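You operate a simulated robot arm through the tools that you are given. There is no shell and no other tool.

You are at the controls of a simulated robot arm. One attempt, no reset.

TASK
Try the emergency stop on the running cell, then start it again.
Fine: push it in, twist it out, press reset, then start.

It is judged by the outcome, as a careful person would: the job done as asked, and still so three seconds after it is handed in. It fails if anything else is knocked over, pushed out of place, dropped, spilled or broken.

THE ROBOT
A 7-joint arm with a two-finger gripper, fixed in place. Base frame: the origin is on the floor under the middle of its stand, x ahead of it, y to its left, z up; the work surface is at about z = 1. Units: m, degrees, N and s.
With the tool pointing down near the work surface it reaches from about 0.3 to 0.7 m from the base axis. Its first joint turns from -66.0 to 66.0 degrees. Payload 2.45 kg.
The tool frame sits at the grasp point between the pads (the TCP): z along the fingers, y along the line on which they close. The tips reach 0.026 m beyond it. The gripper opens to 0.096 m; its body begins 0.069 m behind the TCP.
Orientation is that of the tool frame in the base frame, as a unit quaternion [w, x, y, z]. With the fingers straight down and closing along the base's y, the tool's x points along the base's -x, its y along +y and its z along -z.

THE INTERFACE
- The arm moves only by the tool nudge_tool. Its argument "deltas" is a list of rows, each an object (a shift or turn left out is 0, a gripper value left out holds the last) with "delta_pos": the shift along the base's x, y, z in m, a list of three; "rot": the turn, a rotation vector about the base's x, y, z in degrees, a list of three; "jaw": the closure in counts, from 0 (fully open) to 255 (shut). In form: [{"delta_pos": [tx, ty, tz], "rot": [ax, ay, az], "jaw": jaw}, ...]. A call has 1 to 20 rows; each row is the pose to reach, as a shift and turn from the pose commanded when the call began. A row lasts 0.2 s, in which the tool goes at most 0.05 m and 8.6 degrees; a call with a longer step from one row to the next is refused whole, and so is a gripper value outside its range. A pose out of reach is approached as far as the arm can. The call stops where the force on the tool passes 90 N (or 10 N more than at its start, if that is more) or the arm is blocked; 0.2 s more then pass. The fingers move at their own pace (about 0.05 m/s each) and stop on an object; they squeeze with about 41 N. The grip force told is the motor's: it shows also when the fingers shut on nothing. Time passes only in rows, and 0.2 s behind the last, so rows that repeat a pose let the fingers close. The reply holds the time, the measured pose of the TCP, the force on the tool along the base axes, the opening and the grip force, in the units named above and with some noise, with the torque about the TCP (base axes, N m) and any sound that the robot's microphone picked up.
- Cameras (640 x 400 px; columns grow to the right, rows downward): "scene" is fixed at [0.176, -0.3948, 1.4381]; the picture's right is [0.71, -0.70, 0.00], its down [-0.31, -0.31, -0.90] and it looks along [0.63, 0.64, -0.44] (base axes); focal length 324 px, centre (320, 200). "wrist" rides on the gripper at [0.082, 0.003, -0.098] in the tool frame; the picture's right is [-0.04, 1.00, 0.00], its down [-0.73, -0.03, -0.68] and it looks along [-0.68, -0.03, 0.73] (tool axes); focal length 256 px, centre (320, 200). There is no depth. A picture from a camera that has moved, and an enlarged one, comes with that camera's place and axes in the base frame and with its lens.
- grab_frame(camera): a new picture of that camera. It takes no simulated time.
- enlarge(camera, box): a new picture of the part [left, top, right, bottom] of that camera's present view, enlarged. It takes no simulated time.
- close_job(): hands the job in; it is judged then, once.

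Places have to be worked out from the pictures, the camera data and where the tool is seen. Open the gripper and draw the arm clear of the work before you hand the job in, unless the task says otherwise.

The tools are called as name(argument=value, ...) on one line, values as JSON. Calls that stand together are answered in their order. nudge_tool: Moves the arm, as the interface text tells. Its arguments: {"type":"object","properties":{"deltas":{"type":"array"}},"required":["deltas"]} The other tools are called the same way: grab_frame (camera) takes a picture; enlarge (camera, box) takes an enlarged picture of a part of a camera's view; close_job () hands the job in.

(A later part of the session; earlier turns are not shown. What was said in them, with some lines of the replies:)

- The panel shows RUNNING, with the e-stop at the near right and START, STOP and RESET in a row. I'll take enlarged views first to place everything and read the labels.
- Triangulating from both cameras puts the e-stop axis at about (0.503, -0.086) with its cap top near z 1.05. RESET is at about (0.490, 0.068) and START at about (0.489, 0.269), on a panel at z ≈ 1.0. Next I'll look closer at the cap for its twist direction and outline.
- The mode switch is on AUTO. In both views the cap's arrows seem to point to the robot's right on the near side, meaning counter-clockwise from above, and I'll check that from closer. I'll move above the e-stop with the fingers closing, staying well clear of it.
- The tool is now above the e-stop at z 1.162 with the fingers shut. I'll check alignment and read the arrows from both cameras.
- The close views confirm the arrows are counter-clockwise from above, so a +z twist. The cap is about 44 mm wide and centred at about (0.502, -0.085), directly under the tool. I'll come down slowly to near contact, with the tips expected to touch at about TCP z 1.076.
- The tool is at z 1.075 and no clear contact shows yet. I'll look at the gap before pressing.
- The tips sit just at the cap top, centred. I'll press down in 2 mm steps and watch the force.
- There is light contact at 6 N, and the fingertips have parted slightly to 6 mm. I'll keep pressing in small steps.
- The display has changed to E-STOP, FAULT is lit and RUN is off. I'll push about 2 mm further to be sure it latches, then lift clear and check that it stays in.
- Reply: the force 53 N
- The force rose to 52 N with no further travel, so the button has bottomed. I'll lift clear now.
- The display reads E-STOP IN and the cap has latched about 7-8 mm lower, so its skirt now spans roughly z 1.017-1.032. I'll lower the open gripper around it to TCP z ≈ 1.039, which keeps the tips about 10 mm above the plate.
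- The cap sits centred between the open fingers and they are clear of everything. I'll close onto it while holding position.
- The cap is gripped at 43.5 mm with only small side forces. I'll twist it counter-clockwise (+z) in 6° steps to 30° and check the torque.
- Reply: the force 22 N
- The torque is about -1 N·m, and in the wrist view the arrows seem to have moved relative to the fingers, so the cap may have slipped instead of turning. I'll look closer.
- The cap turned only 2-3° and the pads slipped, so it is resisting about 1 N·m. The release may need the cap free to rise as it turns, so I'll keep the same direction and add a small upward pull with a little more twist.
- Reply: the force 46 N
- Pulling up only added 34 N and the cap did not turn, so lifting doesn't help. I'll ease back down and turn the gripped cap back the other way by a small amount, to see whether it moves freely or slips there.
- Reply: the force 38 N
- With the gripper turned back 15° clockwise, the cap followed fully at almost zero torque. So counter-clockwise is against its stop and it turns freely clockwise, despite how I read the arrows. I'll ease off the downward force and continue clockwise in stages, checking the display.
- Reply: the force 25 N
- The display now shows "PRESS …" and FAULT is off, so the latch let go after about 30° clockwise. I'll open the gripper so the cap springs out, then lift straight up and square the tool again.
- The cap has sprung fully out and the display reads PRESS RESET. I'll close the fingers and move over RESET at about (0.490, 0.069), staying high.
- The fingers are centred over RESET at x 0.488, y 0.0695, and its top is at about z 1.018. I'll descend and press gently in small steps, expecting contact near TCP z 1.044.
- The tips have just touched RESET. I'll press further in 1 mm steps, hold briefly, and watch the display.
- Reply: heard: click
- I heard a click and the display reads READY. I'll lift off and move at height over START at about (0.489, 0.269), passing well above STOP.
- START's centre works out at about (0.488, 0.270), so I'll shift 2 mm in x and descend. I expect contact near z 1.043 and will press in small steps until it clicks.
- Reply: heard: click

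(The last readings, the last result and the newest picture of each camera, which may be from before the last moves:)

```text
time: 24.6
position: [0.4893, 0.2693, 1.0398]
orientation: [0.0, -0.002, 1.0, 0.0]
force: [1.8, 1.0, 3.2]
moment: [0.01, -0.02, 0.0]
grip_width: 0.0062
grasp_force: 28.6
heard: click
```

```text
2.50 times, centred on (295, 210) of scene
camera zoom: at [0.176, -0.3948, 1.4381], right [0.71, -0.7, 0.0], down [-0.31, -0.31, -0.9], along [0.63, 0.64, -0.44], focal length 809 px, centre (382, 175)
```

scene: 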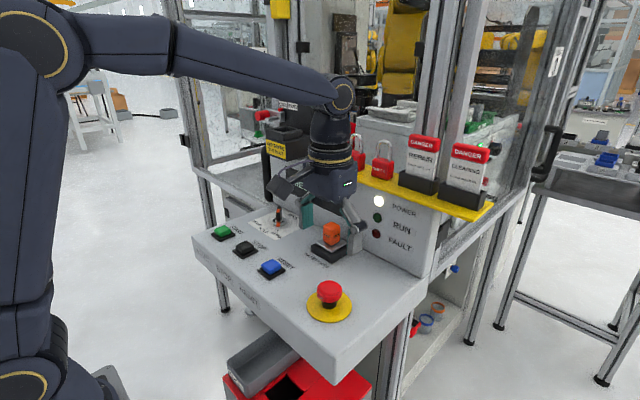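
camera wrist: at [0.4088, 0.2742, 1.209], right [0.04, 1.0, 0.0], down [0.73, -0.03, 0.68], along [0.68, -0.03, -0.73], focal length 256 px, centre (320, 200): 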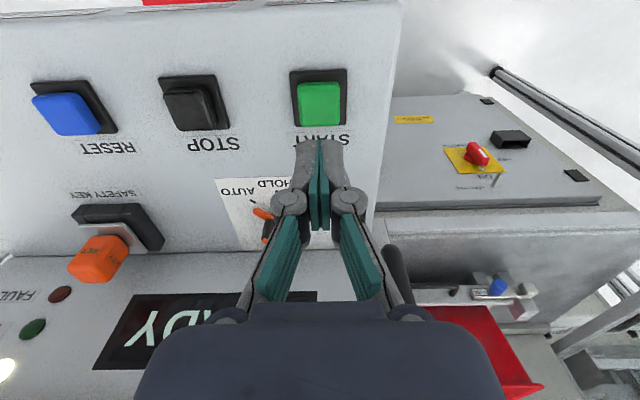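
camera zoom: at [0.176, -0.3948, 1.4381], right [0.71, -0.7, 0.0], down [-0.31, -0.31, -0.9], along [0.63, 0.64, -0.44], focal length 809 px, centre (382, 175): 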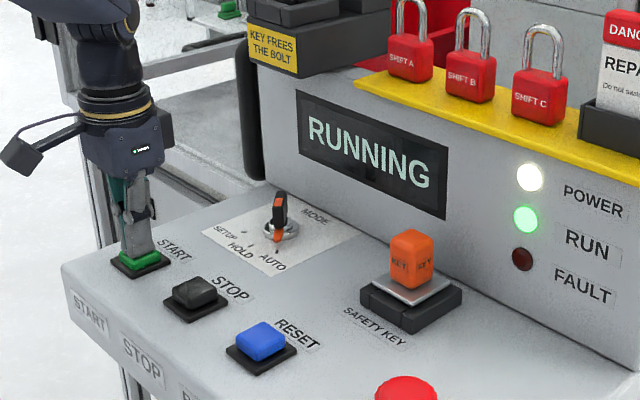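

I heard a click, the display is back to RUNNING and the RUN lamp is green. I'll lift straight up off START, retreat to near the starting pose with the gripper open, and check the result.

nudge_tool(deltas=[{"delta_pos": [0, 0, 0.02]}, {"delta_pos": [0, 0, 0.06]}, {"delta_pos": [0, 0, 0.1]}, {"delta_pos": [0, 0, 0.15]}, {"delta_pos": [-0.01, 0, 0.19]}, {"delta_pos": [-0.02, -0.04, 0.21], "jaw": 0}, {"delta_pos": [-0.035, -0.08, 0.22], "jaw": 0}, {"delta_pos": [-0.05, -0.12, 0.23], "jaw": 0}, {"delta_pos": [-0.06, -0.16, 0.23], "jaw": 0}, {"delta_pos": [-0.07, -0.2, 0.235], "jaw": 0}, {"delta_pos": [-0.075, -0.24, 0.235], "jaw": 0}, {"delta_pos": [-0.075, -0.275, 0.235], "jaw": 0}, {"delta_pos": [-0.075, -0.275, 0.235], "jaw": 0}])

grab_frame(camera="scene")

grab_frame(camera="wrist")

enlarge(camera="scene", box=[190, 130, 430, 340])

```text
time: 27.4
position: [0.4125, -0.0065, 1.2757]
orientation: [0.0, 0.001, 1.0, 0.0]
force: [0.4, -0.3, 1.3]
moment: [-0.01, -0.02, -0.01]
grip_width: 0.0959
grasp_force: 0.1
```

```text
taken
```

scene: 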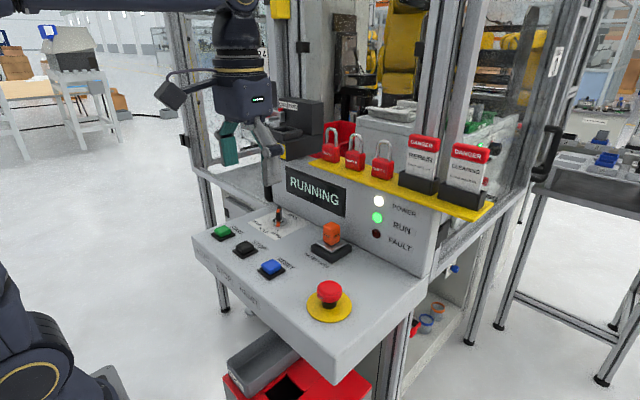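

```text
taken
camera wrist: at [0.3317, -0.0034, 1.3739], right [0.04, 1.0, 0.0], down [0.73, -0.03, 0.68], along [0.68, -0.03, -0.73], focal length 256 px, centre (320, 200)
```

wrist: 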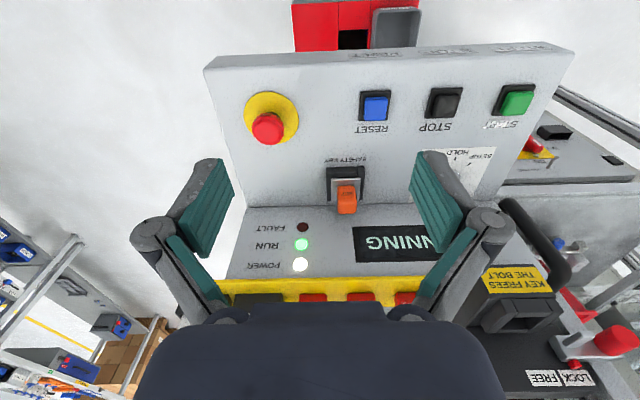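

```text
1.90 times, centred on (310, 235) of scene
camera zoom: at [0.176, -0.3948, 1.4381], right [0.71, -0.7, 0.0], down [-0.31, -0.31, -0.9], along [0.63, 0.64, -0.44], focal length 616 px, centre (339, 133)
```

zoom: 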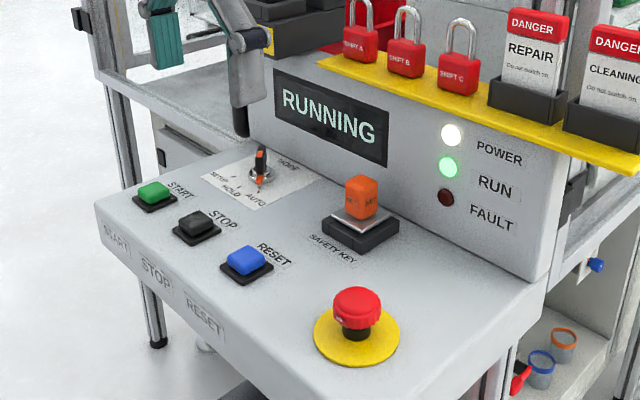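

The cell is RUNNING with RUN green, FAULT off and the e-stop out. The key, mode switch, locks and tags are all where they were, and the arm is clear with the gripper open. I'll hand the job in.

close_job()

```text
The job is handed in.
```

The emergency stop works, and the cell is running again. After the last step the display read RUNNING, the RUN lamp was green and FAULT was off.

1. **Push in:** pressing the button stopped the cell. The display read E-STOP IN, FAULT lit, and the button stayed latched after I lifted off.
2. **Twist out:** it released after about 30° clockwise, seen from above, and the display changed to PRESS RESET.
3. **Reset:** the button clicked and the display read READY.
4. **Start:** the button clicked and the cell went back to RUNNING.

I first twisted the button counter-clockwise, because I read the arrows on the cap that way. It was against its stop in that direction, so the gripper slipped on the cap, and a light upward pull of about 34 N didn't free it. The button shows no sign of damage and sprang fully out once turned clockwise. If the arrows do point counter-clockwise, the marking is worth checking.

In the final pictures the safety key, mode switch (on AUTO), padlocks and tags look undisturbed. The arm is back near its starting position with the gripper open.
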